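You operate a simulated robot arm through the tools that you are given. There is no shell and no other tool. Be economical: measure what you need, move in short steps, check, and stop when the job is done.

You are at the controls of a simulated two-armed robot. One attempt, no reset.

Task
Switch the square lamp off, slide it back and take the yellow block out of the clamp.
Fine: loosen the white knob; hold the orange button down with one hand while the other lifts the block out; stand it on the bench beside the clamp; leave the other blocks.

The check looks at the end state, three seconds after you hand in, the way a careful person would. Anything else that was tipped, shoved, dropped, spilled or broken makes it a failure.

Robot
Two 7-joint arms with two-finger parallel grippers on one trunk, on a base that drives. Base frame: it is fixed to the floor where the robot stands at the start and does not move with it; the origin is under the middle of the robot, x ahead of it, y to its left, z up. Lengths are in m, angles in rad, forces in N, time in s.
The left shoulder is at the start at [0.06, 0.143, 0.978], the right one opposite. With the tool pointing down near the work surface each hand reaches from about 0.32 to 0.74 m from the robot's upright axis, wherever it stands, measured 20 degrees to its own side. Places, roughly: bench beside the sprung clamp [0.6, 0.2, 0.8]; low yellow button [0.8, 0, 0.8]; orange button [0.7, -0.1, 0.8]; round white knob [0.7, 0, 0.8]; square white lamp [0.7, 0.1, 0.8]; well of the sprung clamp [0.6, 0.1, 0.8]. Payload 1.57 kg a hand.
The TCP of each hand is the grasp point between the finger pads, 0.03 m short of the fingertips. In the tool frame z runs along the fingers and y along their closing line. Largest opening 0.11 m; finger width 0.024, thickness 0.012; the body of the gripper, 0.048 by 0.112 m, starts 0.078 m behind the TCP.
Orientation is that of the tool frame in the base frame, as [roll, pitch, yaw] about the fixed x, y, z axes, in that order (R = Rz(yaw) Ry(pitch) Rx(roll)). With the fingers straight down and closing along the base's y, the tool's x points along the base's -x, its y along +y and its z along -z.

Tools
- The arms move only by the tool jog_arm. It takes "left_plan", "right_plan" or both (then of equal length, played together; a hand with none holds still); each is a list of rows, each a list of 6 numbers: the shift along the tool's x, y, z in m, then the turn, a rotation vector about the tool's x, y, z in rad. In form: [[dx, dy, dz, wx, wy, wz], ...]. A call has 1 to 10 rows; each row shifts and turns the commanded pose from where the row before left it, along the tool's axes as they then stand. "left_grip" and "right_grip" are, for a hand that has rows, the finger opening in m, from 0 to 0.11, set as the call begins (left out, the last holds). A row lasts 0.2 s, in which the tool goes at most 0.05 m and 0.15 rad; a call with a longer step from one row to the next is refused whole, and so is a gripper value outside its range. A pose out of reach is approached as far as the arm can. The call stops where the force on the tool passes 40 N (or 10 N more than at its start, if that is more) or the arm is blocked; 0.2 s more then pass. Each finger travels about 0.045 m/s and halts on what it meets, pressing with about 30 N; the grip force reading is that of the motor and also rises with nothing between the fingers. The clock runs only during rows and for 0.2 s after the last one: add rows that do not move to give the fingers time. It gives the time, the measured TCP pose, the force on the tool (base axes), the opening and the grip force at its end, in the units of the frame above (readings bear some noise), with the torque about the TCP (base axes, N m) and any sound that the robot's microphone picked up, and new pictures: "views" is both (left out), scene, wrist or none (wrist: the cameras of the hands that moved).
- Cameras (640 x 400 px; columns grow to the right, rows downward): "scene" is now at [0.0451, 0.01, 1.5838]; the picture's right is [0.13, -0.99, 0.00], its down [-0.77, -0.10, -0.63] and it looks along [0.63, 0.08, -0.77] (base axes); focal length 286 px, centre (320, 200). "left" rides on the left gripper at [0.07, -0.016, -0.141] in its tool frame; the picture's right is [0.23, 0.97, 0.00], its down [-0.85, 0.20, -0.48] and it looks along [-0.47, 0.11, 0.88] (tool axes); focal length 222 px, centre (320, 200). "right" rides on the right gripper at [0.07, 0.016, -0.141] in its tool frame; the picture's right is [-0.23, 0.97, 0.00], its down [-0.85, -0.20, -0.48] and it looks along [-0.47, -0.11, 0.88] (tool axes); focal length 222 px, centre (320, 200).
- lift_body(by): slides the trunk up (or, below 0, down) by that many m; the arms and the scene camera ride with it, the base frame stays. It gives what a move gives, with no picture.
- roll_base(legs): drives the robot by 1 to 6 legs, each [ahead, left, turn to the left] in m, m and rad, along the robot's own axes; the way and the turn of a leg run together, so that a leg with both is an arc; at most 1.5 m and 3.142 rad a leg. The arms and the cameras ride along, it lands a little off, and it stops where it bumps. It gives what a move gives, and a new picture of the scene camera.
- aim_head(pan, tilt): turns the head with the scene camera to pan (to the left, within 1.501 rad either way) and tilt (down, from -0.506 to 1.204), counted from straight ahead of the robot. It gives what a move gives, and a new picture of the scene camera.
- point_at(camera, pixels): for up to 12 pixels [column, row] of the newest picture of that camera ("zoom" is the newest enlarged one), the place [x, y, z] in the base frame of the surface seen there, good to about 0.002 m. No time passes.
- zoom(camera, box): a new picture of the part [left, top, right, bottom] of that camera's present view, enlarged. No time passes.
- sign_off(): hands the job in; it is judged then, once.

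Keep the steps short. Do not move on a guess: measure, check each grasp and each placing, and mend mistakes. In all there are 80 turns and 260 pictures (those below and enlarged ones count). Leave the grippers open and the arms clear of the work at the hand-in unless told otherwise, and finish with a single line.

The tools are called after ">>>" by a JSON object that holds its "api" and its "payload". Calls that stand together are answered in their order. jog_arm: Moves the arms, as the interface text tells. Its arguments: {"type":"object","properties":{"left_plan":{"type":"array"},"left_grip":{"type":"number"},"right_plan":{"type":"array"},"right_grip":{"type":"number"},"views":{"type":"string","enum":["both","scene","wrist","none"]}},"required":[]} The other tools are called the same way: lift_body (by) slides the trunk up or down; roll_base (legs) drives the base; aim_head (pan, tilt) turns the head that bears the scene camera; point_at (camera, pixels) gives the place of the surface under pixels of a picture; zoom (camera, box) takes an enlarged picture of a part of a camera's view; sign_off () hands the job in.

At the start:

```text
time: 0.0
left_tcp_pos: [0.5209, 0.3475, 1.1282]
left_tool_rot: [3.14, 0.001, 3.141]
left_wrist_force: [0.2, -0.7, -0.3]
left_moment: [-0.02, 0.04, -0.03]
left_grip_width: 0.1098
left_grasp_force: 0.0
right_tcp_pos: [0.5157, -0.132, 1.1484]
right_tool_rot: [3.141, 0.001, 3.141]
right_wrist_force: [-0.6, 0.0, 0.0]
right_moment: [0.0, 0.02, -0.01]
right_grip_width: 0.1098
right_grasp_force: 0.0
trunk travel left (down, up): [-0.577, 0.013]
robot x, y, heading: [-0.0027, -0.0019, -0.004]
head pan, tilt: [0.134, 0.885]
```

scene: 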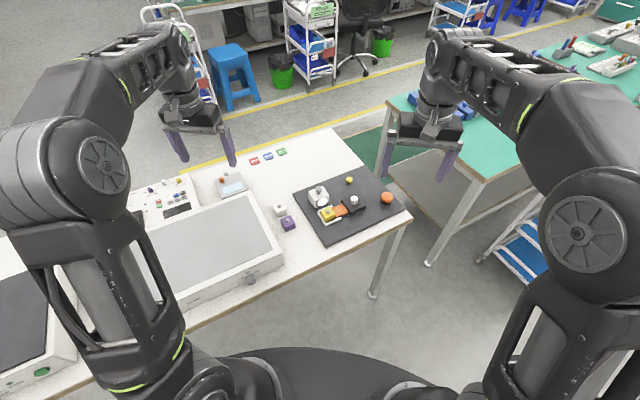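
right: 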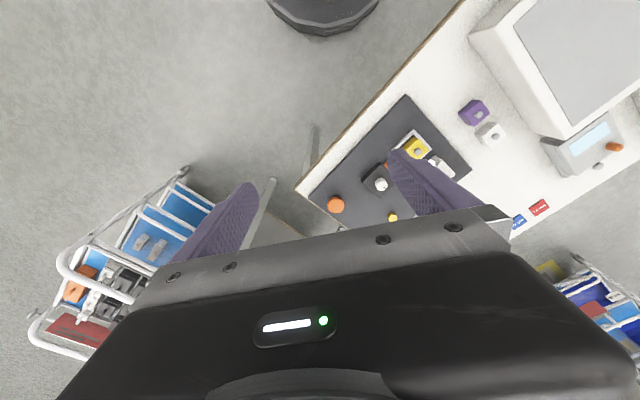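
left: 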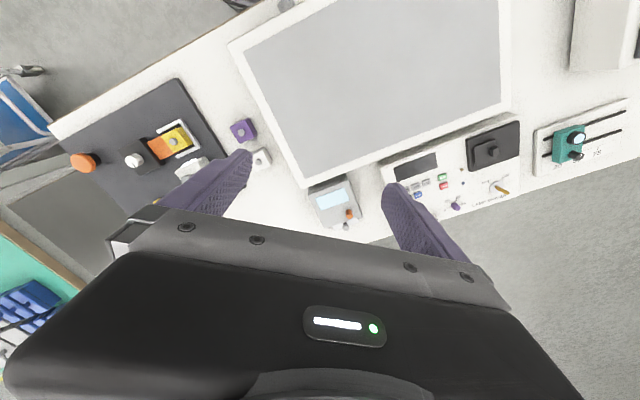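

I see the dark plate with the clamp around scene pixel (345,205). I'll zoom in on it to identify the parts.

>>> {"api": "zoom", "payload": {"camera": "scene", "box": [260, 160, 420, 260]}}

>>> {"api": "zoom", "payload": {"camera": "left", "box": [50, 70, 290, 220]}}

>>> {"api": "zoom", "payload": {"camera": "right", "box": [300, 80, 540, 230]}}

```text
4.00 times, centred on (340, 210) of scene
```

zoom: 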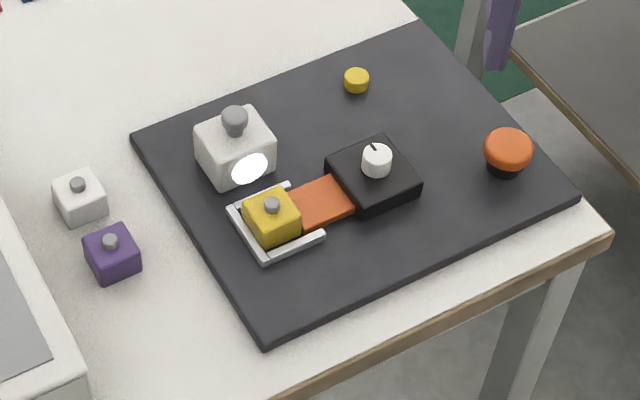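

```text
2.67 times, centred on (170, 145) of left
```

zoom: 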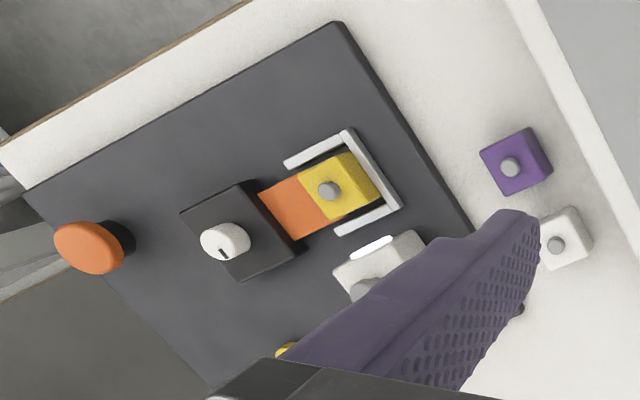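

```text
2.67 times, centred on (420, 155) of right
```

zoom: 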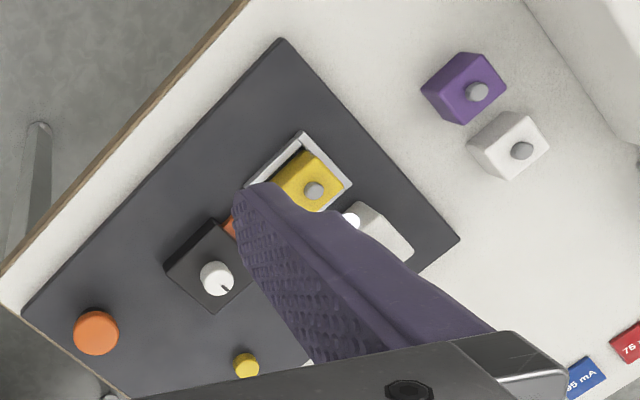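

Next I'll measure the main features in the scene zoom.

>>> {"api": "zoom", "payload": {"camera": "scene", "box": [292, 170, 372, 220]}}

>>> {"api": "point_at", "payload": {"camera": "zoom", "pixels": [[120, 130], [400, 130], [220, 180], [135, 230], [300, 240], [320, 330], [240, 350], [370, 400]]}}

>>> {"api": "point_at", "payload": {"camera": "scene", "pixels": [[349, 179], [387, 196], [386, 199], [354, 200], [340, 210], [328, 212], [318, 189], [322, 202], [294, 195], [326, 243], [403, 209], [280, 206]]}}

```text
8.00 times, centred on (332, 195) of scene
```

zoom: 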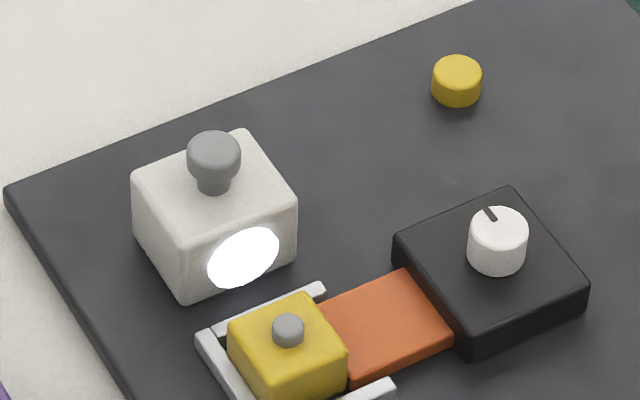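

```text
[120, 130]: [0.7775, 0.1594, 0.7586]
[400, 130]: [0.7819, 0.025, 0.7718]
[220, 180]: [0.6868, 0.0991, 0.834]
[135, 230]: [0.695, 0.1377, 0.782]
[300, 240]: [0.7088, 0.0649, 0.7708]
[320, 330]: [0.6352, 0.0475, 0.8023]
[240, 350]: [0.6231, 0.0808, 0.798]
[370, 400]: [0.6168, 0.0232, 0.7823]
```

```text
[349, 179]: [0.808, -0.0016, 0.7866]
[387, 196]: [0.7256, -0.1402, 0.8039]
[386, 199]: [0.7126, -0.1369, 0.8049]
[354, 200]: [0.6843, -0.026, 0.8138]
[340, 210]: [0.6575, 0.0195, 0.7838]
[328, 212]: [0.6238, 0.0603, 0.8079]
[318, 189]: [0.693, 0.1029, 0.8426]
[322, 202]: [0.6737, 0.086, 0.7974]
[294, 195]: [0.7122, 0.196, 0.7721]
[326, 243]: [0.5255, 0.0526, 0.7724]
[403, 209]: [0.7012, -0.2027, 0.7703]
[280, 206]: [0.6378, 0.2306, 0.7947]
```

The plate is turned about 36°, and the yellow button at (0.81, 0.0) is beyond the 0.74 m reach. I'll look at the bench edge to see how far I can drive forward.

>>> {"api": "point_at", "payload": {"camera": "scene", "pixels": [[215, 325], [300, 275], [350, 245], [400, 225], [192, 338], [410, 215], [375, 290], [390, 240]]}}

>>> {"api": "aim_head", "payload": {"pan": 0.0, "tilt": 1.15}}

```text
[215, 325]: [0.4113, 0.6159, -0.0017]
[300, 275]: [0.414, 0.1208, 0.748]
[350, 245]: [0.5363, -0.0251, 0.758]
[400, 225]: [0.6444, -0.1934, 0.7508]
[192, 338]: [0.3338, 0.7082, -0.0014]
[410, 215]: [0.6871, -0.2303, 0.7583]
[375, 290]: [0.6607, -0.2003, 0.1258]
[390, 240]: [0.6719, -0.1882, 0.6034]
```

```text
time: 0.8
left_tcp_pos: [0.5229, 0.3465, 1.1276]
left_tool_rot: [3.141, 0.0, 3.139]
left_wrist_force: [0.1, -0.2, 0.4]
left_moment: [-0.04, -0.03, 0.0]
left_grip_width: 0.11
left_grasp_force: 0.0
right_tcp_pos: [0.516, -0.1327, 1.1474]
right_tool_rot: [3.14, 0.001, 3.141]
right_wrist_force: [0.4, 0.1, -0.2]
right_moment: [0.02, 0.01, -0.01]
right_grip_width: 0.1099
right_grasp_force: 0.0
trunk travel left (down, up): [-0.577, 0.013]
robot x, y, heading: [-0.0004, -0.0035, -0.001]
head pan, tilt: [0.0, 1.15]
```

scene: 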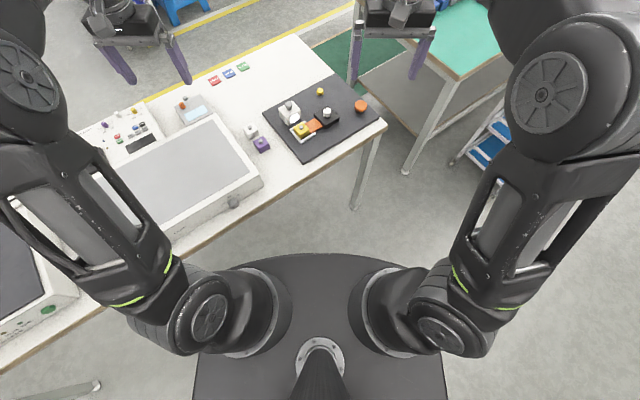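

>>> {"api": "point_at", "payload": {"camera": "scene", "pixels": [[320, 256], [400, 270], [250, 265], [440, 360], [435, 300]]}}

```text
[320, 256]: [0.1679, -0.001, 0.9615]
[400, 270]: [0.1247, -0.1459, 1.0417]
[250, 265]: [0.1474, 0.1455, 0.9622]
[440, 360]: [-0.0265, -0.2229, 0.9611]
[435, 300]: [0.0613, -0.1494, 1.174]
```

The bench normal is at about 36.4°, and the bench edge is 0.4 m from my axis. I'll turn left to face the bench squarely, then slide right until I'm centred on the plate.

>>> {"api": "roll_base", "payload": {"legs": [[0, 0, 0.636], [0, -0.42, 0]]}}

>>> {"api": "aim_head", "payload": {"pan": 0.0, "tilt": 1.0}}

```text
time: 5.1
left_tcp_pos: [0.4595, 0.2513, 1.1285]
left_tool_rot: [3.141, 0.0, -2.501]
left_wrist_force: [0.0, -0.3, 0.9]
left_moment: [-0.01, 0.0, -0.03]
left_grip_width: 0.1101
left_grasp_force: 0.1
right_tcp_pos: [0.7431, -0.138, 1.148]
right_tool_rot: [3.141, 0.0, -2.505]
right_wrist_force: [0.1, 0.0, 0.6]
right_moment: [0.03, 0.03, 0.01]
right_grip_width: 0.1101
right_grasp_force: 0.2
trunk travel left (down, up): [-0.577, 0.013]
robot x, y, heading: [0.2484, -0.3394, 0.64]
head pan, tilt: [0.0, 1.15]
```

scene: 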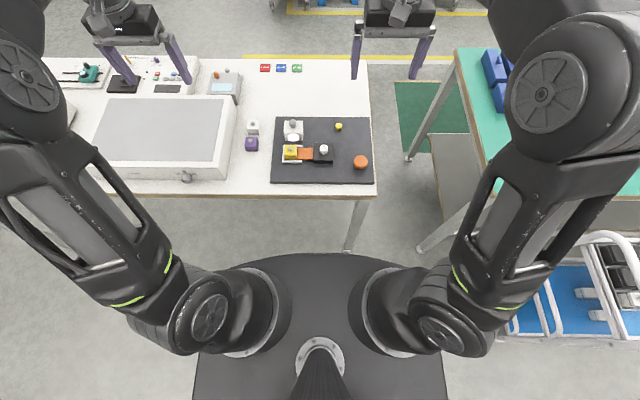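

```text
time: 5.8
left_tcp_pos: [0.4599, 0.2508, 1.1282]
left_tool_rot: [3.141, 0.0, -2.501]
left_wrist_force: [0.1, -0.3, -0.2]
left_moment: [0.03, -0.01, 0.01]
left_grip_width: 0.1099
left_grasp_force: 0.0
right_tcp_pos: [0.7415, -0.1372, 1.1486]
right_tool_rot: [-3.141, 0.0, -2.503]
right_wrist_force: [-0.3, -0.5, 0.8]
right_moment: [0.0, -0.01, -0.04]
right_grip_width: 0.1101
right_grasp_force: 0.2
trunk travel left (down, up): [-0.577, 0.013]
robot x, y, heading: [0.2455, -0.3411, 0.638]
head pan, tilt: [0.0, 1.0]
```

scene: 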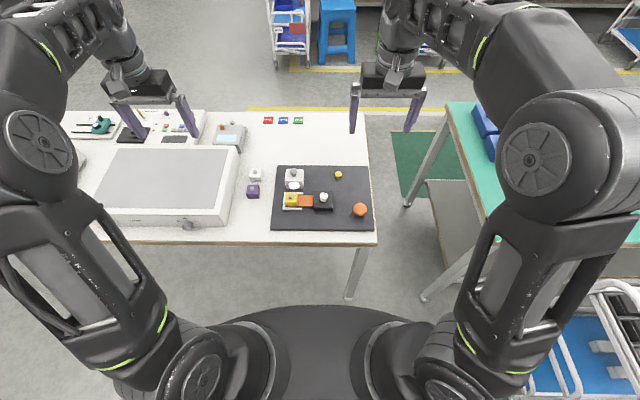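

I'm now square to the bench. I'll zoom in and re-measure accurately.

>>> {"api": "zoom", "payload": {"camera": "scene", "box": [264, 160, 384, 235]}}

>>> {"api": "point_at", "payload": {"camera": "zoom", "pixels": [[396, 76], [510, 265], [319, 192], [160, 62], [148, 205], [155, 138], [230, 220], [155, 90], [80, 60], [42, 345], [295, 250], [100, 260]]}}

```text
5.33 times, centred on (324, 198) of scene
```

zoom: 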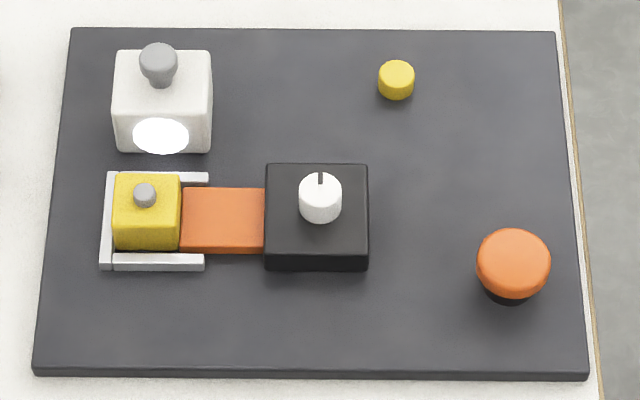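

```text
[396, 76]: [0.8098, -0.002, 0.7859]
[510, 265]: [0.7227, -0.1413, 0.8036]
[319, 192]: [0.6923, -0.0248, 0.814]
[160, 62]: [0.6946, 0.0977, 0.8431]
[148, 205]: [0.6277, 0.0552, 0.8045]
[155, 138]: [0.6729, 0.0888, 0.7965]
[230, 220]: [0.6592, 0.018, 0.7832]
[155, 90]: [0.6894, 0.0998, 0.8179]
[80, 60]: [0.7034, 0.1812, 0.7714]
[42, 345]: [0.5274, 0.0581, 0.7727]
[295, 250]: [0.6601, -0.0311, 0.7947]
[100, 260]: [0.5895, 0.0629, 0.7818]
```

The bench frame is aligned with the tool axes (forward = -x tool, left = +y tool). The yellow button is 0.135 forward and 0.068 left of the right hand, with its top at z 0.786. I'll close the right fingers and bring them above it.

>>> {"api": "jog_arm", "payload": {"right_plan": [[-0.0225, 0.0113, 0.04, 0, 0, 0], [-0.0225, 0.0113, 0.04, 0, 0, 0], [-0.0225, 0.0113, 0.04, 0, 0, 0], [-0.0225, 0.0113, 0.04, 0, 0, 0], [-0.0225, 0.0113, 0.04, 0, 0, 0], [-0.0225, 0.0113, 0.04, 0, 0, 0], [0, 0, 0.03, 0, 0, 0], [0, 0, 0.02, 0, 0, 0], [0, 0, 0, 0, 0, 0]], "right_grip": 0}}

```text
time: 7.8
left_tcp_pos: [0.46, 0.2515, 1.1285]
left_tool_rot: [-3.141, 0.003, -2.501]
left_wrist_force: [0.1, -0.1, -0.1]
left_moment: [-0.01, -0.04, 0.01]
left_grip_width: 0.11
left_grasp_force: 0.1
right_tcp_pos: [0.8095, -0.0033, 0.8556]
right_tool_rot: [3.141, 0.002, -2.502]
right_wrist_force: [0.2, -0.3, -1.0]
right_moment: [-0.01, 0.02, 0.01]
right_grip_width: 0.0
right_grasp_force: 22.0
trunk travel left (down, up): [-0.577, 0.013]
robot x, y, heading: [0.2505, -0.3389, 0.637]
head pan, tilt: [0.0, 1.0]
```

scene: 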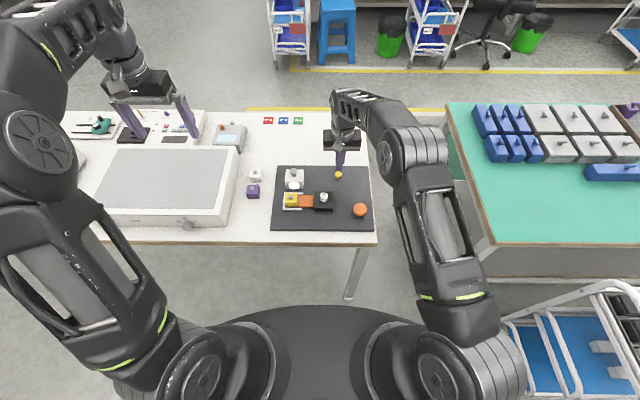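
right: 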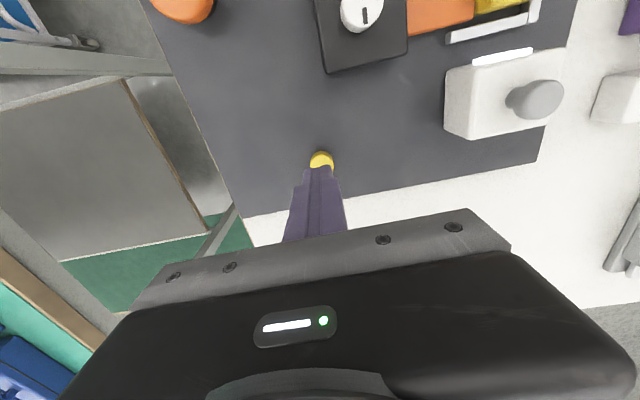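

The TCP is right over the yellow button, with the tips 0.04 above its top. I'll press down in small steps.

>>> {"api": "jog_arm", "payload": {"right_plan": [[0, 0, 0.02, 0, 0, 0], [0, 0, 0.016, 0, 0, 0], [0, 0, 0.003, 0, 0, 0], [0, 0, 0.003, 0, 0, 0], [0, 0, 0.002, 0, 0, 0]]}}

>>> {"api": "zoom", "payload": {"camera": "scene", "box": [264, 160, 384, 235]}}

```text
time: 9.0
left_tcp_pos: [0.4609, 0.2521, 1.1285]
left_tool_rot: [3.141, 0.002, -2.504]
left_wrist_force: [-0.4, -0.3, -0.2]
left_moment: [-0.01, -0.01, 0.03]
left_grip_width: 0.1098
left_grasp_force: 0.2
right_tcp_pos: [0.8096, -0.0014, 0.8133]
right_tool_rot: [3.142, 0.002, -2.502]
right_wrist_force: [0.8, -2.1, 4.1]
right_moment: [-0.08, -0.05, -0.01]
right_grip_width: 0.0
right_grasp_force: 21.1
trunk travel left (down, up): [-0.577, 0.013]
robot x, y, heading: [0.2497, -0.3425, 0.636]
head pan, tilt: [0.0, 1.0]
heard: click
```

scene: 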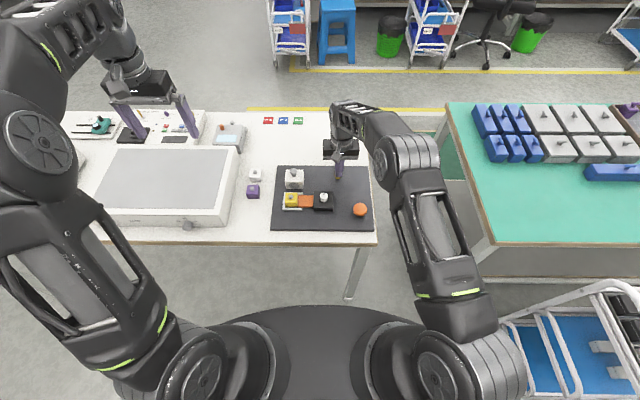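
right: 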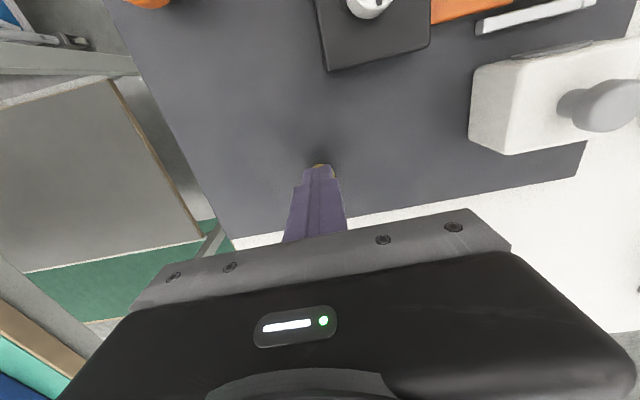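

```text
5.33 times, centred on (324, 198) of scene
```

zoom: 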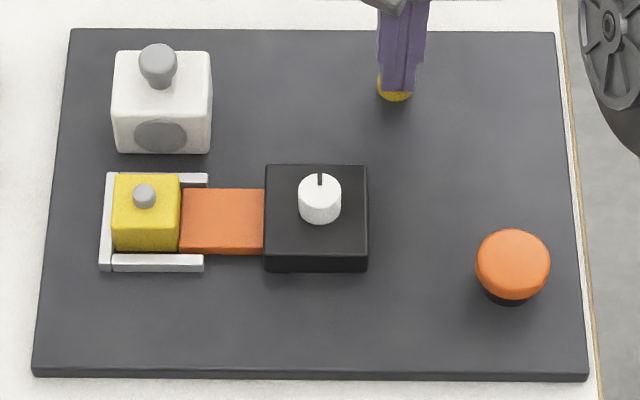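

There was a click and the lamp went dark. I'll raise the right hand and back it off towards the orange button while the left hand goes above the lamp's handle.

>>> {"api": "jog_arm", "payload": {"right_plan": [[0, 0, -0.03, 0, 0, 0], [0, 0, -0.04, 0, 0, 0], [0, 0, -0.04, 0, 0, 0], [0.03, -0.012, 0, 0, 0, 0], [0.03, -0.012, 0, 0, 0, 0], [0.03, -0.012, 0, 0, 0, 0], [0.03, -0.012, 0, 0, 0, 0], [0.03, -0.012, 0, 0, 0, 0]], "left_plan": [[-0.012, -0.0329, 0.0275, 0, 0, 0], [-0.012, -0.0329, 0.0275, 0, 0, 0], [-0.012, -0.0329, 0.0275, 0, 0, 0], [-0.012, -0.0329, 0.0275, 0, 0, 0], [-0.012, -0.0329, 0.0275, 0, 0, 0], [-0.012, -0.0329, 0.0275, 0, 0, 0], [-0.012, -0.0329, 0.0275, 0, 0, 0], [-0.012, -0.0329, 0.0275, 0, 0, 0]], "left_grip": 0.06}}

>>> {"api": "zoom", "payload": {"camera": "scene", "box": [264, 160, 384, 235]}}

```text
time: 10.8
left_tcp_pos: [0.6962, 0.0961, 0.9076]
left_tool_rot: [-3.141, 0.001, -2.501]
left_wrist_force: [0.5, -0.4, -0.1]
left_moment: [0.01, 0.0, 0.02]
left_grip_width: 0.06
left_grasp_force: 0.1
right_tcp_pos: [0.7259, -0.136, 0.9235]
right_tool_rot: [3.14, 0.0, -2.503]
right_wrist_force: [0.9, -0.1, -0.2]
right_moment: [0.0, 0.02, -0.01]
right_grip_width: 0.0
right_grasp_force: 21.6
trunk travel left (down, up): [-0.577, 0.013]
robot x, y, heading: [0.2488, -0.3379, 0.64]
head pan, tilt: [0.0, 1.0]
```

scene: 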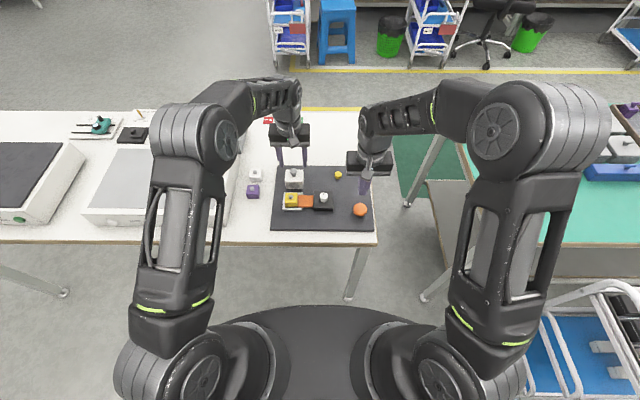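
right: 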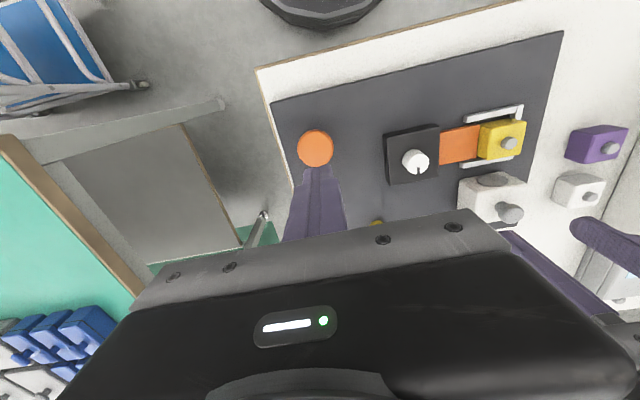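
left: 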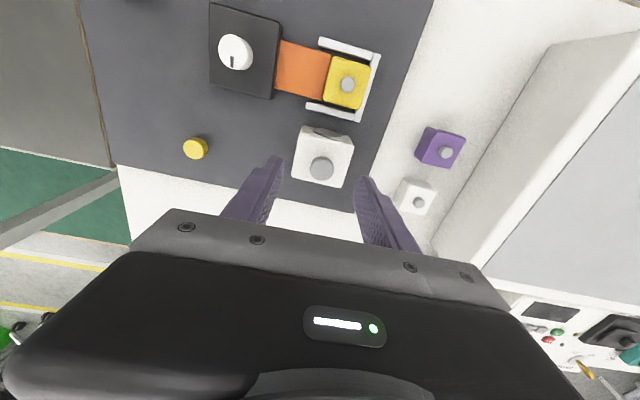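

```text
5.33 times, centred on (324, 198) of scene
```

zoom: 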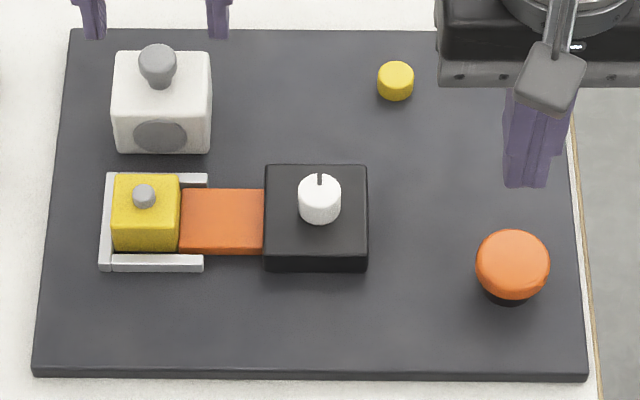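

The lamp stays off. I'll measure the lamp handle, the block and the knob from the left camera, which now has a clear view.

>>> {"api": "point_at", "payload": {"camera": "left", "pixels": [[321, 168], [300, 150], [345, 155], [297, 178], [340, 185], [348, 85], [330, 103], [364, 106], [368, 64], [330, 60], [237, 48], [343, 200]]}}

>>> {"api": "zoom", "payload": {"camera": "left", "box": [200, 0, 440, 220]}}

```text
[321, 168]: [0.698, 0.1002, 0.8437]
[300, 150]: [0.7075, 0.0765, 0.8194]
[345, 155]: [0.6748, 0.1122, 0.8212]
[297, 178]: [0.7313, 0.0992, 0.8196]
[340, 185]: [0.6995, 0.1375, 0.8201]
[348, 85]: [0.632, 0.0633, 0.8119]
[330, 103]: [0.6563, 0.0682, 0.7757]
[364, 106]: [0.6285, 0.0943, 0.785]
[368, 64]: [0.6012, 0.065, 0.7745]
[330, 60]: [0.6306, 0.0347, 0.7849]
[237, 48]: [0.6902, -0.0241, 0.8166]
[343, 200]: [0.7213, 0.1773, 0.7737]
```

```text
1.82 times, centred on (320, 110) of left
```

zoom: 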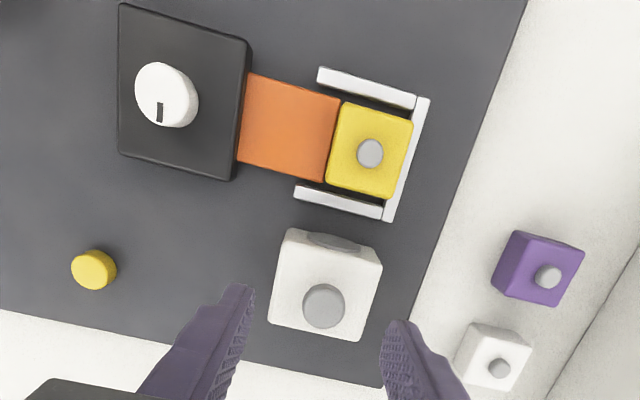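

The handle centre is about (0.699, 0.102), with its top at 0.844 and the lamp top at 0.820. I'll shift slightly, lower the left hand to TCP z 0.854 and grip the handle.

>>> {"api": "jog_arm", "payload": {"left_plan": [[-0.006, 0.003, 0.03, 0, 0, 0], [0, 0, 0.02, 0, 0, 0], [0, 0, 0.004, 0, 0, 0]], "views": "none"}}

>>> {"api": "jog_arm", "payload": {"left_plan": [[0, 0, 0, 0, 0, 0], [0, 0, 0, 0, 0, 0], [0, 0, 0, 0, 0, 0], [0, 0, 0, 0, 0, 0], [0, 0, 0, 0, 0, 0]], "left_grip": 0, "views": "wrist"}}

```text
time: 11.6
left_tcp_pos: [0.6973, 0.1032, 0.8547]
left_tool_rot: [3.141, 0.0, -2.5]
left_wrist_force: [0.1, 0.0, -0.6]
left_moment: [-0.01, -0.01, 0.03]
left_grip_width: 0.0602
left_grasp_force: 0.0
right_tcp_pos: [0.7255, -0.1352, 0.9239]
right_tool_rot: [3.141, 0.001, -2.503]
right_wrist_force: [-0.5, 0.8, -0.6]
right_moment: [-0.01, -0.01, -0.01]
right_grip_width: 0.0
right_grasp_force: 21.4
trunk travel left (down, up): [-0.577, 0.013]
robot x, y, heading: [0.2493, -0.3375, 0.639]
head pan, tilt: [0.0, 1.0]
```

```text
time: 12.8
left_tcp_pos: [0.6984, 0.1023, 0.8555]
left_tool_rot: [-3.141, 0.0, -2.505]
left_wrist_force: [1.8, -3.4, -1.4]
left_moment: [0.03, -0.1, -0.02]
left_grip_width: 0.0235
left_grasp_force: 35.3
right_tcp_pos: [0.7255, -0.1356, 0.9239]
right_tool_rot: [-3.141, 0.001, -2.502]
right_wrist_force: [0.0, -0.5, 0.8]
right_moment: [0.02, 0.02, -0.04]
right_grip_width: 0.0
right_grasp_force: 21.4
trunk travel left (down, up): [-0.577, 0.013]
robot x, y, heading: [0.2495, -0.3381, 0.641]
head pan, tilt: [0.0, 1.0]
```

left: 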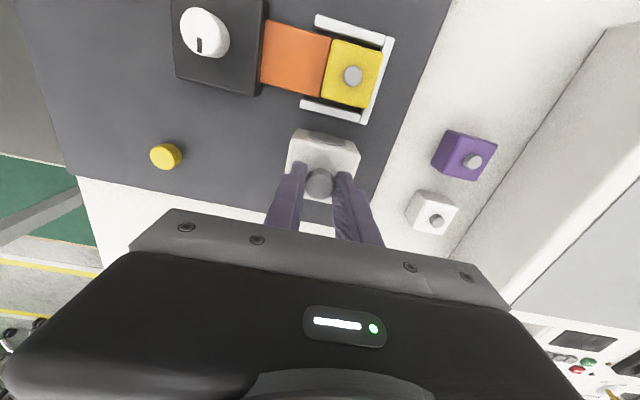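

The handle is gripped (opening 0.0235). I'll slide the lamp gently back, away from the clamp, watching the force.

>>> {"api": "jog_arm", "payload": {"left_plan": [[-0.004, 0, 0, 0, 0, 0], [-0.005, 0, 0, 0, 0, 0], [-0.005, 0, 0, 0, 0, 0], [-0.005, 0, 0, 0, 0, 0]], "views": "wrist"}}

>>> {"api": "zoom", "payload": {"camera": "scene", "box": [264, 160, 384, 235]}}

```text
time: 13.8
left_tcp_pos: [0.7144, 0.1132, 0.8557]
left_tool_rot: [-3.141, 0.002, -2.504]
left_wrist_force: [3.6, -5.2, 7.7]
left_moment: [-0.69, 0.81, -0.01]
left_grip_width: 0.0234
left_grasp_force: 35.8
right_tcp_pos: [0.7256, -0.1354, 0.9234]
right_tool_rot: [-3.142, 0.002, -2.502]
right_wrist_force: [0.2, 0.1, 0.3]
right_moment: [-0.02, 0.0, 0.02]
right_grip_width: 0.0001
right_grasp_force: 21.5
trunk travel left (down, up): [-0.577, 0.013]
robot x, y, heading: [0.2495, -0.3393, 0.636]
head pan, tilt: [0.0, 1.0]
```

left: 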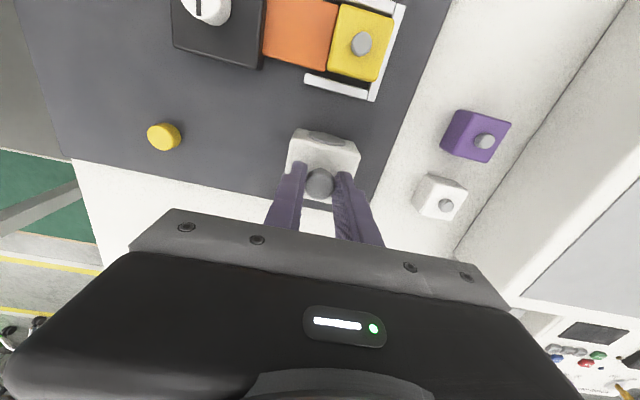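

```text
5.33 times, centred on (324, 198) of scene
```

zoom: 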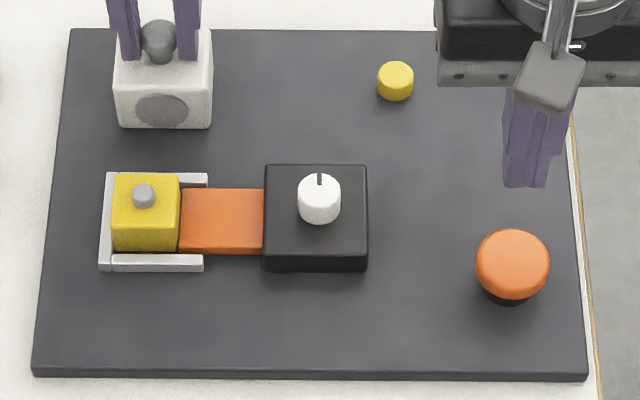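

It slides freely, with about 0.03 m of plate left behind it. I'll continue in small steps to feel for a stop.

>>> {"api": "jog_arm", "payload": {"left_plan": [[-0.005, 0, 0, 0, 0, 0], [-0.005, 0, 0, 0, 0, 0], [-0.005, 0, 0, 0, 0, 0], [-0.005, 0, 0, 0, 0, 0]], "views": "wrist"}}

>>> {"api": "zoom", "payload": {"camera": "scene", "box": [264, 160, 384, 235]}}

```text
time: 14.8
left_tcp_pos: [0.7302, 0.1253, 0.855]
left_tool_rot: [-3.141, 0.002, -2.502]
left_wrist_force: [5.3, -8.4, 4.4]
left_moment: [0.07, -0.39, 0.07]
left_grip_width: 0.0236
left_grasp_force: 35.8
right_tcp_pos: [0.7248, -0.1366, 0.9235]
right_tool_rot: [3.141, -0.001, -2.504]
right_wrist_force: [-0.3, -0.4, -0.1]
right_moment: [-0.02, -0.02, -0.03]
right_grip_width: 0.0
right_grasp_force: 21.4
trunk travel left (down, up): [-0.577, 0.013]
robot x, y, heading: [0.2491, -0.3381, 0.633]
head pan, tilt: [0.0, 1.0]
```

left: 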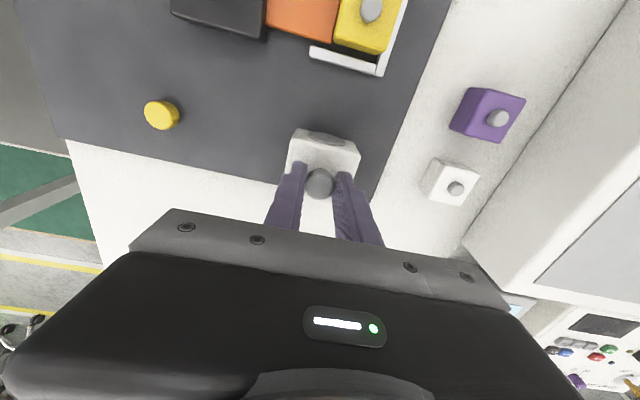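

```text
5.33 times, centred on (324, 198) of scene
```

zoom: 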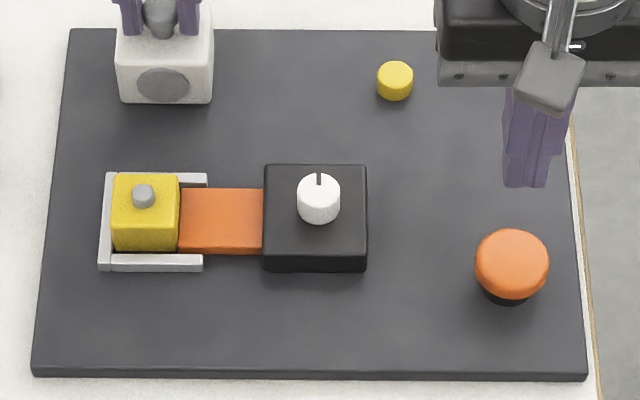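

It's 0.04 m back, with little friction. A side force has grown, which suggests a guide rail. I'll try one more short push to see whether there's a stop.

>>> {"api": "jog_arm", "payload": {"left_plan": [[-0.004, 0.001, 0, 0, 0, 0], [-0.004, 0.001, 0, 0, 0, 0]], "views": "wrist"}}

>>> {"api": "zoom", "payload": {"camera": "scene", "box": [264, 140, 344, 190]}}

```text
time: 15.4
left_tcp_pos: [0.7306, 0.1266, 0.8542]
left_tool_rot: [3.141, -0.008, -2.503]
left_wrist_force: [-18.7, -33.0, 10.1]
left_moment: [-0.63, 0.39, -0.08]
left_grip_width: 0.0238
left_grasp_force: 35.4
right_tcp_pos: [0.723, -0.1396, 0.9231]
right_tool_rot: [3.139, 0.003, -2.504]
right_wrist_force: [-0.1, -0.5, 0.0]
right_moment: [0.0, 0.01, -0.01]
right_grip_width: 0.0
right_grasp_force: 21.1
trunk travel left (down, up): [-0.577, 0.013]
robot x, y, heading: [0.2439, -0.34, 0.642]
head pan, tilt: [0.0, 1.0]
```

left: 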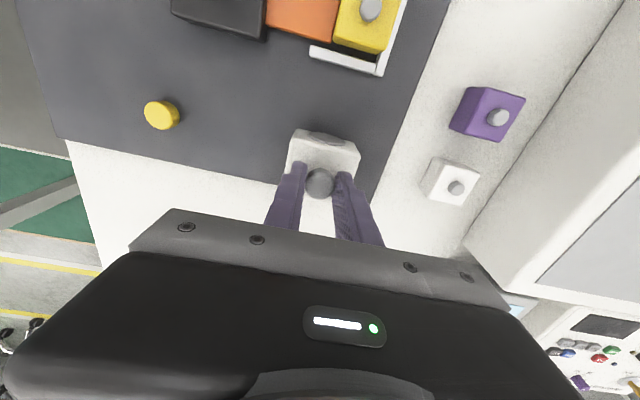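

```text
8.00 times, centred on (304, 165) of scene
```

zoom: 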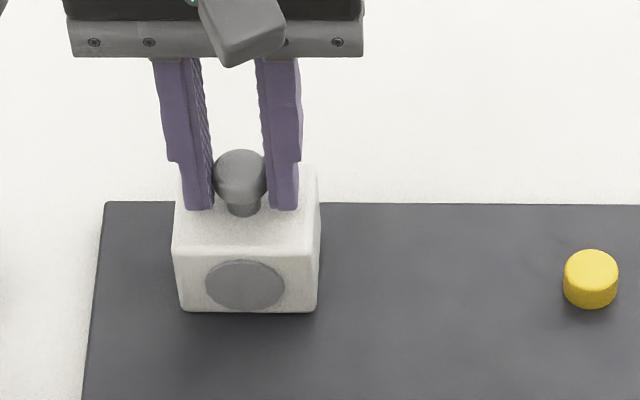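

It's at its end stop (about 38 N, no further motion). I'll relax the push and open the left hand.

>>> {"api": "jog_arm", "payload": {"left_plan": [[0.006, 0, 0, 0, 0, 0]], "views": "none"}}

>>> {"api": "jog_arm", "payload": {"left_plan": [[0, 0, 0, 0, 0, 0], [0, 0, 0, 0, 0, 0], [0, 0, 0, 0, 0, 0]], "left_grip": 0.05, "views": "wrist"}}

```text
time: 15.8
left_tcp_pos: [0.7303, 0.1259, 0.8539]
left_tool_rot: [-3.14, 0.001, -2.504]
left_wrist_force: [0.9, -23.5, -0.2]
left_moment: [-0.92, 0.71, -0.09]
left_grip_width: 0.0236
left_grasp_force: 35.8
right_tcp_pos: [0.7247, -0.1375, 0.9233]
right_tool_rot: [3.139, 0.001, -2.503]
right_wrist_force: [-0.3, -0.5, -0.2]
right_moment: [0.01, -0.01, -0.01]
right_grip_width: 0.0
right_grasp_force: 21.5
trunk travel left (down, up): [-0.577, 0.013]
robot x, y, heading: [0.2478, -0.3382, 0.637]
head pan, tilt: [0.0, 1.0]
```

```text
time: 16.6
left_tcp_pos: [0.7301, 0.1305, 0.8545]
left_tool_rot: [3.139, 0.001, -2.502]
left_wrist_force: [-0.1, -0.1, 0.2]
left_moment: [0.01, -0.01, 0.0]
left_grip_width: 0.05
left_grasp_force: 0.2
right_tcp_pos: [0.725, -0.1363, 0.9235]
right_tool_rot: [3.141, 0.001, -2.503]
right_wrist_force: [-0.5, 0.3, 0.5]
right_moment: [-0.04, 0.01, 0.01]
right_grip_width: 0.0002
right_grasp_force: 21.3
trunk travel left (down, up): [-0.577, 0.013]
robot x, y, heading: [0.2491, -0.3364, 0.639]
head pan, tilt: [0.0, 1.0]
```

left: 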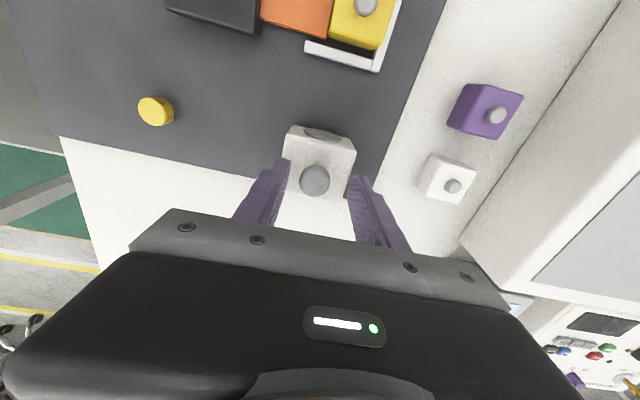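

Released cleanly. I'll raise the left hand and move it aside, and bring the open right hand above the white knob at (0.690, -0.024).

>>> {"api": "jog_arm", "payload": {"left_plan": [[0, 0, -0.04, 0, 0, 0], [0, 0, -0.045, 0, 0, 0], [0, 0.03, -0.03, 0, 0, 0], [0.0, 0.04, 0, 0, 0, 0], [0.0, 0.04, 0, 0, 0, 0], [0, 0, 0, 0, 0, 0]], "right_plan": [[0, 0, 0, 0, 0, 0], [-0.01, 0.028, 0, 0, 0, 0], [-0.01, 0.028, 0, 0, 0, 0], [-0.01, 0.028, 0, 0, 0, 0], [-0.0085, 0.0267, 0.02, 0, 0, 0], [0, 0, 0.03, 0, 0, 0]], "right_grip": 0.05}}

>>> {"api": "zoom", "payload": {"camera": "right", "box": [220, 60, 420, 240]}}

```text
time: 18.0
left_tcp_pos: [0.6657, 0.2191, 0.9685]
left_tool_rot: [3.142, 0.001, -2.501]
left_wrist_force: [-0.5, 0.2, -0.9]
left_moment: [0.02, -0.04, 0.01]
left_grip_width: 0.0501
left_grasp_force: 0.1
right_tcp_pos: [0.6909, -0.0294, 0.8725]
right_tool_rot: [3.141, 0.002, -2.503]
right_wrist_force: [-0.2, -0.5, 0.2]
right_moment: [-0.01, 0.03, 0.0]
right_grip_width: 0.05
right_grasp_force: 0.1
trunk travel left (down, up): [-0.577, 0.013]
robot x, y, heading: [0.2536, -0.34, 0.638]
head pan, tilt: [0.0, 1.0]
```

scene: 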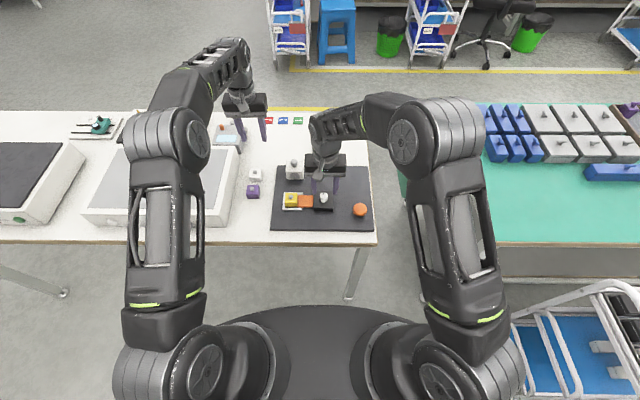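
right: 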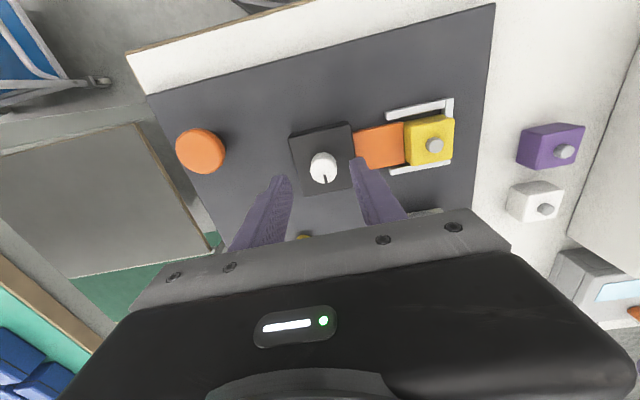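
left: 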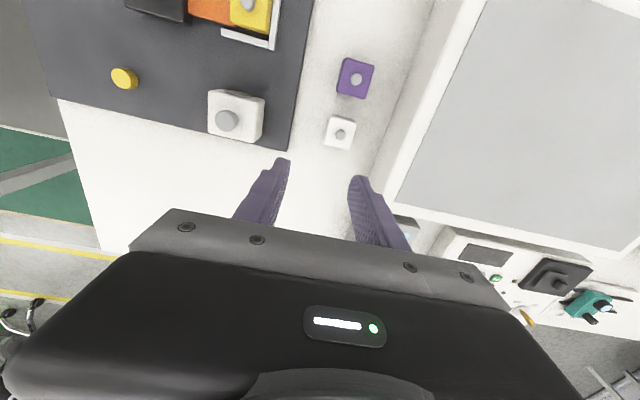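

```text
2.22 times, centred on (320, 150) of right
```

zoom: 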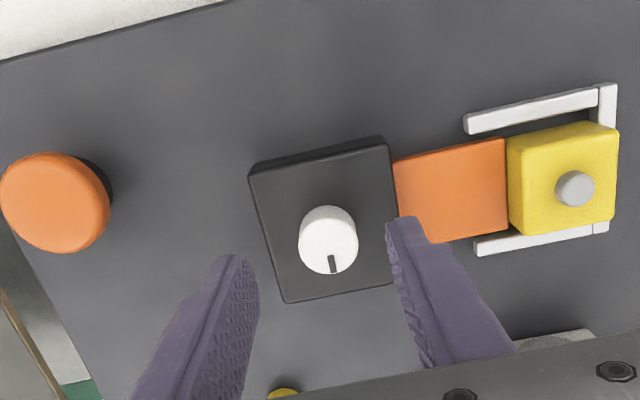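

>>> {"api": "point_at", "payload": {"camera": "zoom", "pixels": [[328, 245], [306, 242], [352, 240], [328, 225], [331, 268], [290, 210], [370, 220], [330, 175]]}}

```text
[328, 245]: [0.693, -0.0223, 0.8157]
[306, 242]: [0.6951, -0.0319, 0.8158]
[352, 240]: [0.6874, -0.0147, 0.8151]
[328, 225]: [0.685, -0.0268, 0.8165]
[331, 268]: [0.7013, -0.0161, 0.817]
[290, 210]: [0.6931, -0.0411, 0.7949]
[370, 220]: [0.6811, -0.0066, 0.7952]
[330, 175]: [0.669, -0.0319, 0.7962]
```

The knob centre is (0.692, -0.022), radius about 0.0105, top at 0.816, with the housing at 0.795. I'll centre on it, go down to TCP z 0.829 and grip.

>>> {"api": "jog_arm", "payload": {"right_plan": [[-0.0052, 0.0051, 0, 0, 0, 0], [0, 0, 0.025, 0, 0, 0], [0, 0, 0.0185, 0, 0, 0]], "views": "none"}}

>>> {"api": "jog_arm", "payload": {"right_plan": [[0, 0, 0, 0, 0, 0], [0, 0, 0, 0, 0, 0], [0, 0, 0, 0, 0, 0], [0, 0, 0, 0, 0, 0]], "right_grip": 0, "views": "wrist"}}

```text
time: 18.8
left_tcp_pos: [0.666, 0.2198, 0.9683]
left_tool_rot: [-3.141, -0.001, -2.5]
left_wrist_force: [0.4, 0.3, -0.3]
left_moment: [0.02, 0.0, 0.01]
left_grip_width: 0.05
left_grasp_force: 0.0
right_tcp_pos: [0.694, -0.0227, 0.8295]
right_tool_rot: [-3.141, 0.001, -2.502]
right_wrist_force: [0.2, 0.7, -1.2]
right_moment: [0.01, 0.01, -0.02]
right_grip_width: 0.0501
right_grasp_force: 0.1
trunk travel left (down, up): [-0.577, 0.013]
robot x, y, heading: [0.25, -0.3401, 0.642]
head pan, tilt: [0.0, 1.0]
```

```text
time: 19.8
left_tcp_pos: [0.666, 0.2181, 0.9676]
left_tool_rot: [3.14, 0.0, -2.503]
left_wrist_force: [0.7, -0.3, 0.3]
left_moment: [0.04, 0.01, -0.03]
left_grip_width: 0.0502
left_grasp_force: 0.1
right_tcp_pos: [0.6942, -0.0239, 0.8286]
right_tool_rot: [3.141, 0.001, -2.503]
right_wrist_force: [5.5, -6.9, -0.8]
right_moment: [0.05, -0.07, 0.03]
right_grip_width: 0.0259
right_grasp_force: 36.8
trunk travel left (down, up): [-0.577, 0.013]
robot x, y, heading: [0.2483, -0.3395, 0.645]
head pan, tilt: [0.0, 1.0]
```

right: 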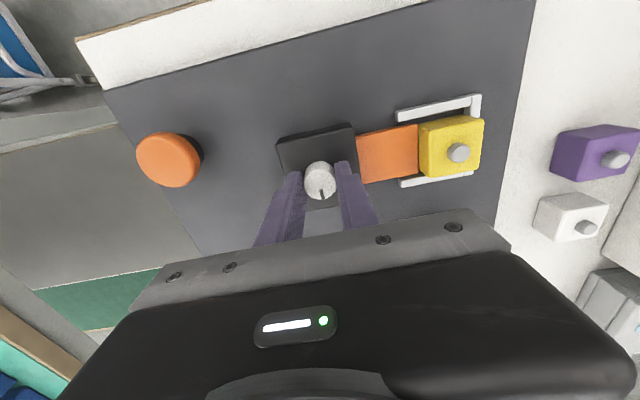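

The knob is gripped (0.026). I'll turn it counter-clockwise seen from above, which is negative about tool z.

>>> {"api": "jog_arm", "payload": {"right_plan": [[0, 0, 0, 0, 0, -0.1], [0, 0, 0, 0, 0, -0.12], [0, 0, 0, 0, 0, -0.12], [0, 0, 0, 0, 0, -0.12], [0, 0, 0, 0, 0, -0.12], [0, 0, 0, 0, 0, -0.12]], "views": "wrist"}}

>>> {"api": "zoom", "payload": {"camera": "scene", "box": [264, 160, 384, 235]}}

```text
time: 21.2
left_tcp_pos: [0.6672, 0.2177, 0.9674]
left_tool_rot: [3.14, -0.002, -2.503]
left_wrist_force: [0.9, -0.7, -0.7]
left_moment: [0.03, 0.01, 0.0]
left_grip_width: 0.0503
left_grasp_force: 0.0
right_tcp_pos: [0.6942, -0.0244, 0.8279]
right_tool_rot: [-3.14, -0.003, -1.803]
right_wrist_force: [14.5, -19.2, -5.6]
right_moment: [0.23, -0.15, 0.01]
right_grip_width: 0.0258
right_grasp_force: 36.6
trunk travel left (down, up): [-0.577, 0.013]
robot x, y, heading: [0.2506, -0.3392, 0.64]
head pan, tilt: [0.0, 1.0]
```

right: 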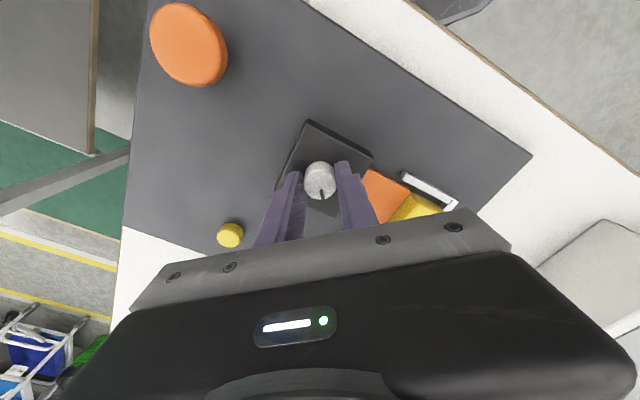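

```text
5.33 times, centred on (324, 198) of scene
```

zoom: 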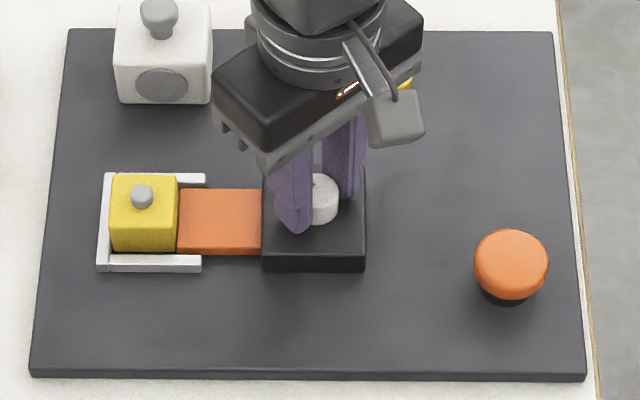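

The knob turns with the gripper, with no resisting torque. A side force of 24 N shows my centring is about 2 mm off, so I'll correct it and keep turning.

>>> {"api": "jog_arm", "payload": {"right_plan": [[0.0013, -0.0015, 0, 0, 0, 0], [0, 0, 0, 0, 0, -0.12], [0, 0, 0, 0, 0, -0.12], [0, 0, 0, 0, 0, -0.12], [0, 0, 0, 0, 0, -0.12], [0, 0, 0, 0, 0, -0.12], [0, 0, 0, 0, 0, -0.12]], "views": "wrist"}}

```text
time: 22.8
left_tcp_pos: [0.6668, 0.2187, 0.9684]
left_tool_rot: [3.139, 0.0, -2.503]
left_wrist_force: [-0.5, 0.5, 0.0]
left_moment: [0.02, -0.01, -0.01]
left_grip_width: 0.0499
left_grasp_force: 0.2
right_tcp_pos: [0.6943, -0.0236, 0.8291]
right_tool_rot: [3.141, 0.0, -1.081]
right_wrist_force: [10.3, -11.2, -10.8]
right_moment: [-0.19, -0.47, -0.02]
right_grip_width: 0.0256
right_grasp_force: 37.0
trunk travel left (down, up): [-0.577, 0.013]
robot x, y, heading: [0.249, -0.3372, 0.638]
head pan, tilt: [0.0, 1.0]
```

right: 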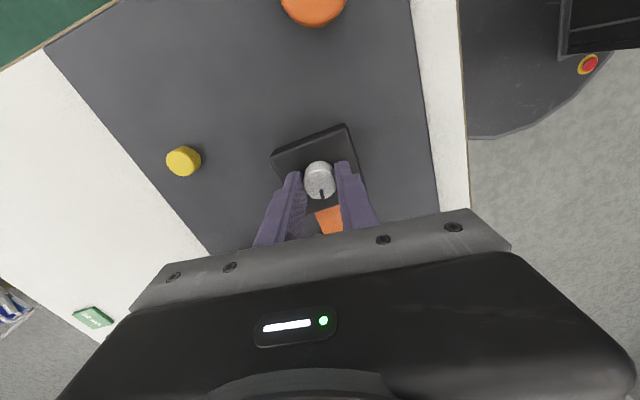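

Turned about 81°, with no stop or click yet. I'll keep turning.

>>> {"api": "jog_arm", "payload": {"right_plan": [[0, 0, 0, 0, 0, -0.12], [0, 0, 0, 0, 0, -0.12], [0, 0, 0, 0, 0, -0.12], [0, 0, 0, 0, 0, -0.12], [0, 0, 0, 0, 0, -0.12], [0, 0, 0, 0, 0, -0.12]], "views": "both"}}

>>> {"api": "zoom", "payload": {"camera": "scene", "box": [264, 160, 384, 235]}}

```text
time: 24.2
left_tcp_pos: [0.6652, 0.2179, 0.9676]
left_tool_rot: [-3.141, 0.0, -2.503]
left_wrist_force: [-0.3, 0.8, 0.7]
left_moment: [-0.01, -0.03, 0.03]
left_grip_width: 0.0502
left_grasp_force: 0.1
right_tcp_pos: [0.6938, -0.0237, 0.8291]
right_tool_rot: [-3.14, -0.001, -0.361]
right_wrist_force: [11.5, -11.8, -3.1]
right_moment: [-0.13, -0.41, 0.03]
right_grip_width: 0.0257
right_grasp_force: 36.8
trunk travel left (down, up): [-0.577, 0.013]
robot x, y, heading: [0.252, -0.3404, 0.638]
head pan, tilt: [0.0, 1.0]
```

scene: 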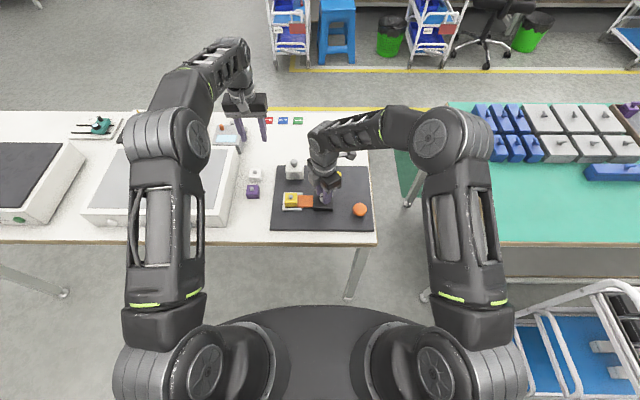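
right: 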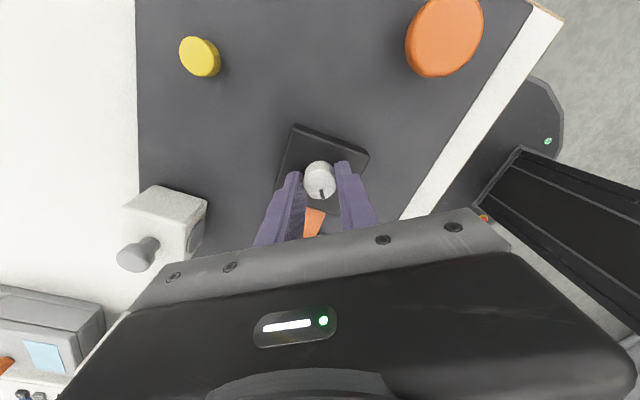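

```text
5.33 times, centred on (324, 198) of scene
```

zoom: 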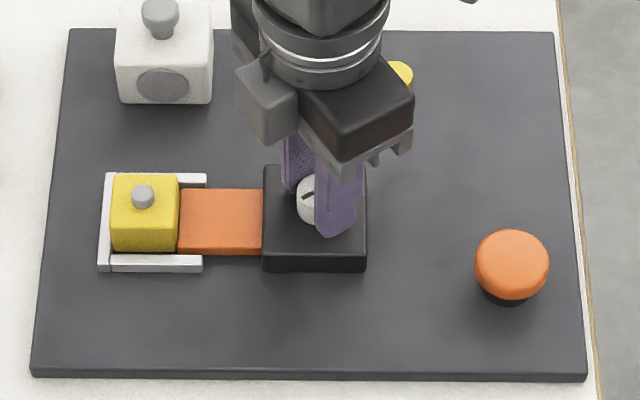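

2.14 rad turned, still free. I'll continue a bit further.

>>> {"api": "jog_arm", "payload": {"right_plan": [[0, 0, 0, 0, 0, -0.12], [0, 0, 0, 0, 0, -0.12], [0, 0, 0, 0, 0, -0.12], [0, 0, 0, 0, 0, -0.12], [0, 0, 0, 0, 0, -0.12], [0, 0, 0, 0, 0, -0.12], [0, 0, 0, 0, 0, -0.12]], "views": "wrist"}}

```text
time: 25.8
left_tcp_pos: [0.6664, 0.2175, 0.9684]
left_tool_rot: [3.14, 0.002, -2.503]
left_wrist_force: [0.2, 0.7, 0.3]
left_moment: [-0.02, 0.02, 0.0]
left_grip_width: 0.0501
left_grasp_force: 0.0
right_tcp_pos: [0.6944, -0.0233, 0.8292]
right_tool_rot: [3.14, 0.0, 0.48]
right_wrist_force: [10.9, -17.8, -2.7]
right_moment: [0.06, -0.57, 0.02]
right_grip_width: 0.0257
right_grasp_force: 36.7
trunk travel left (down, up): [-0.577, 0.013]
robot x, y, heading: [0.25, -0.3358, 0.64]
head pan, tilt: [0.0, 1.0]
```

right: 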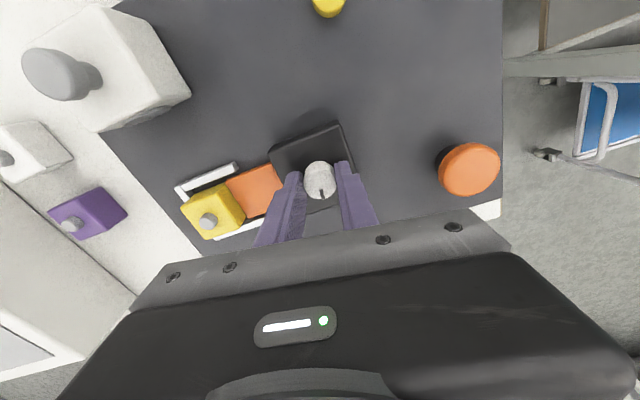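

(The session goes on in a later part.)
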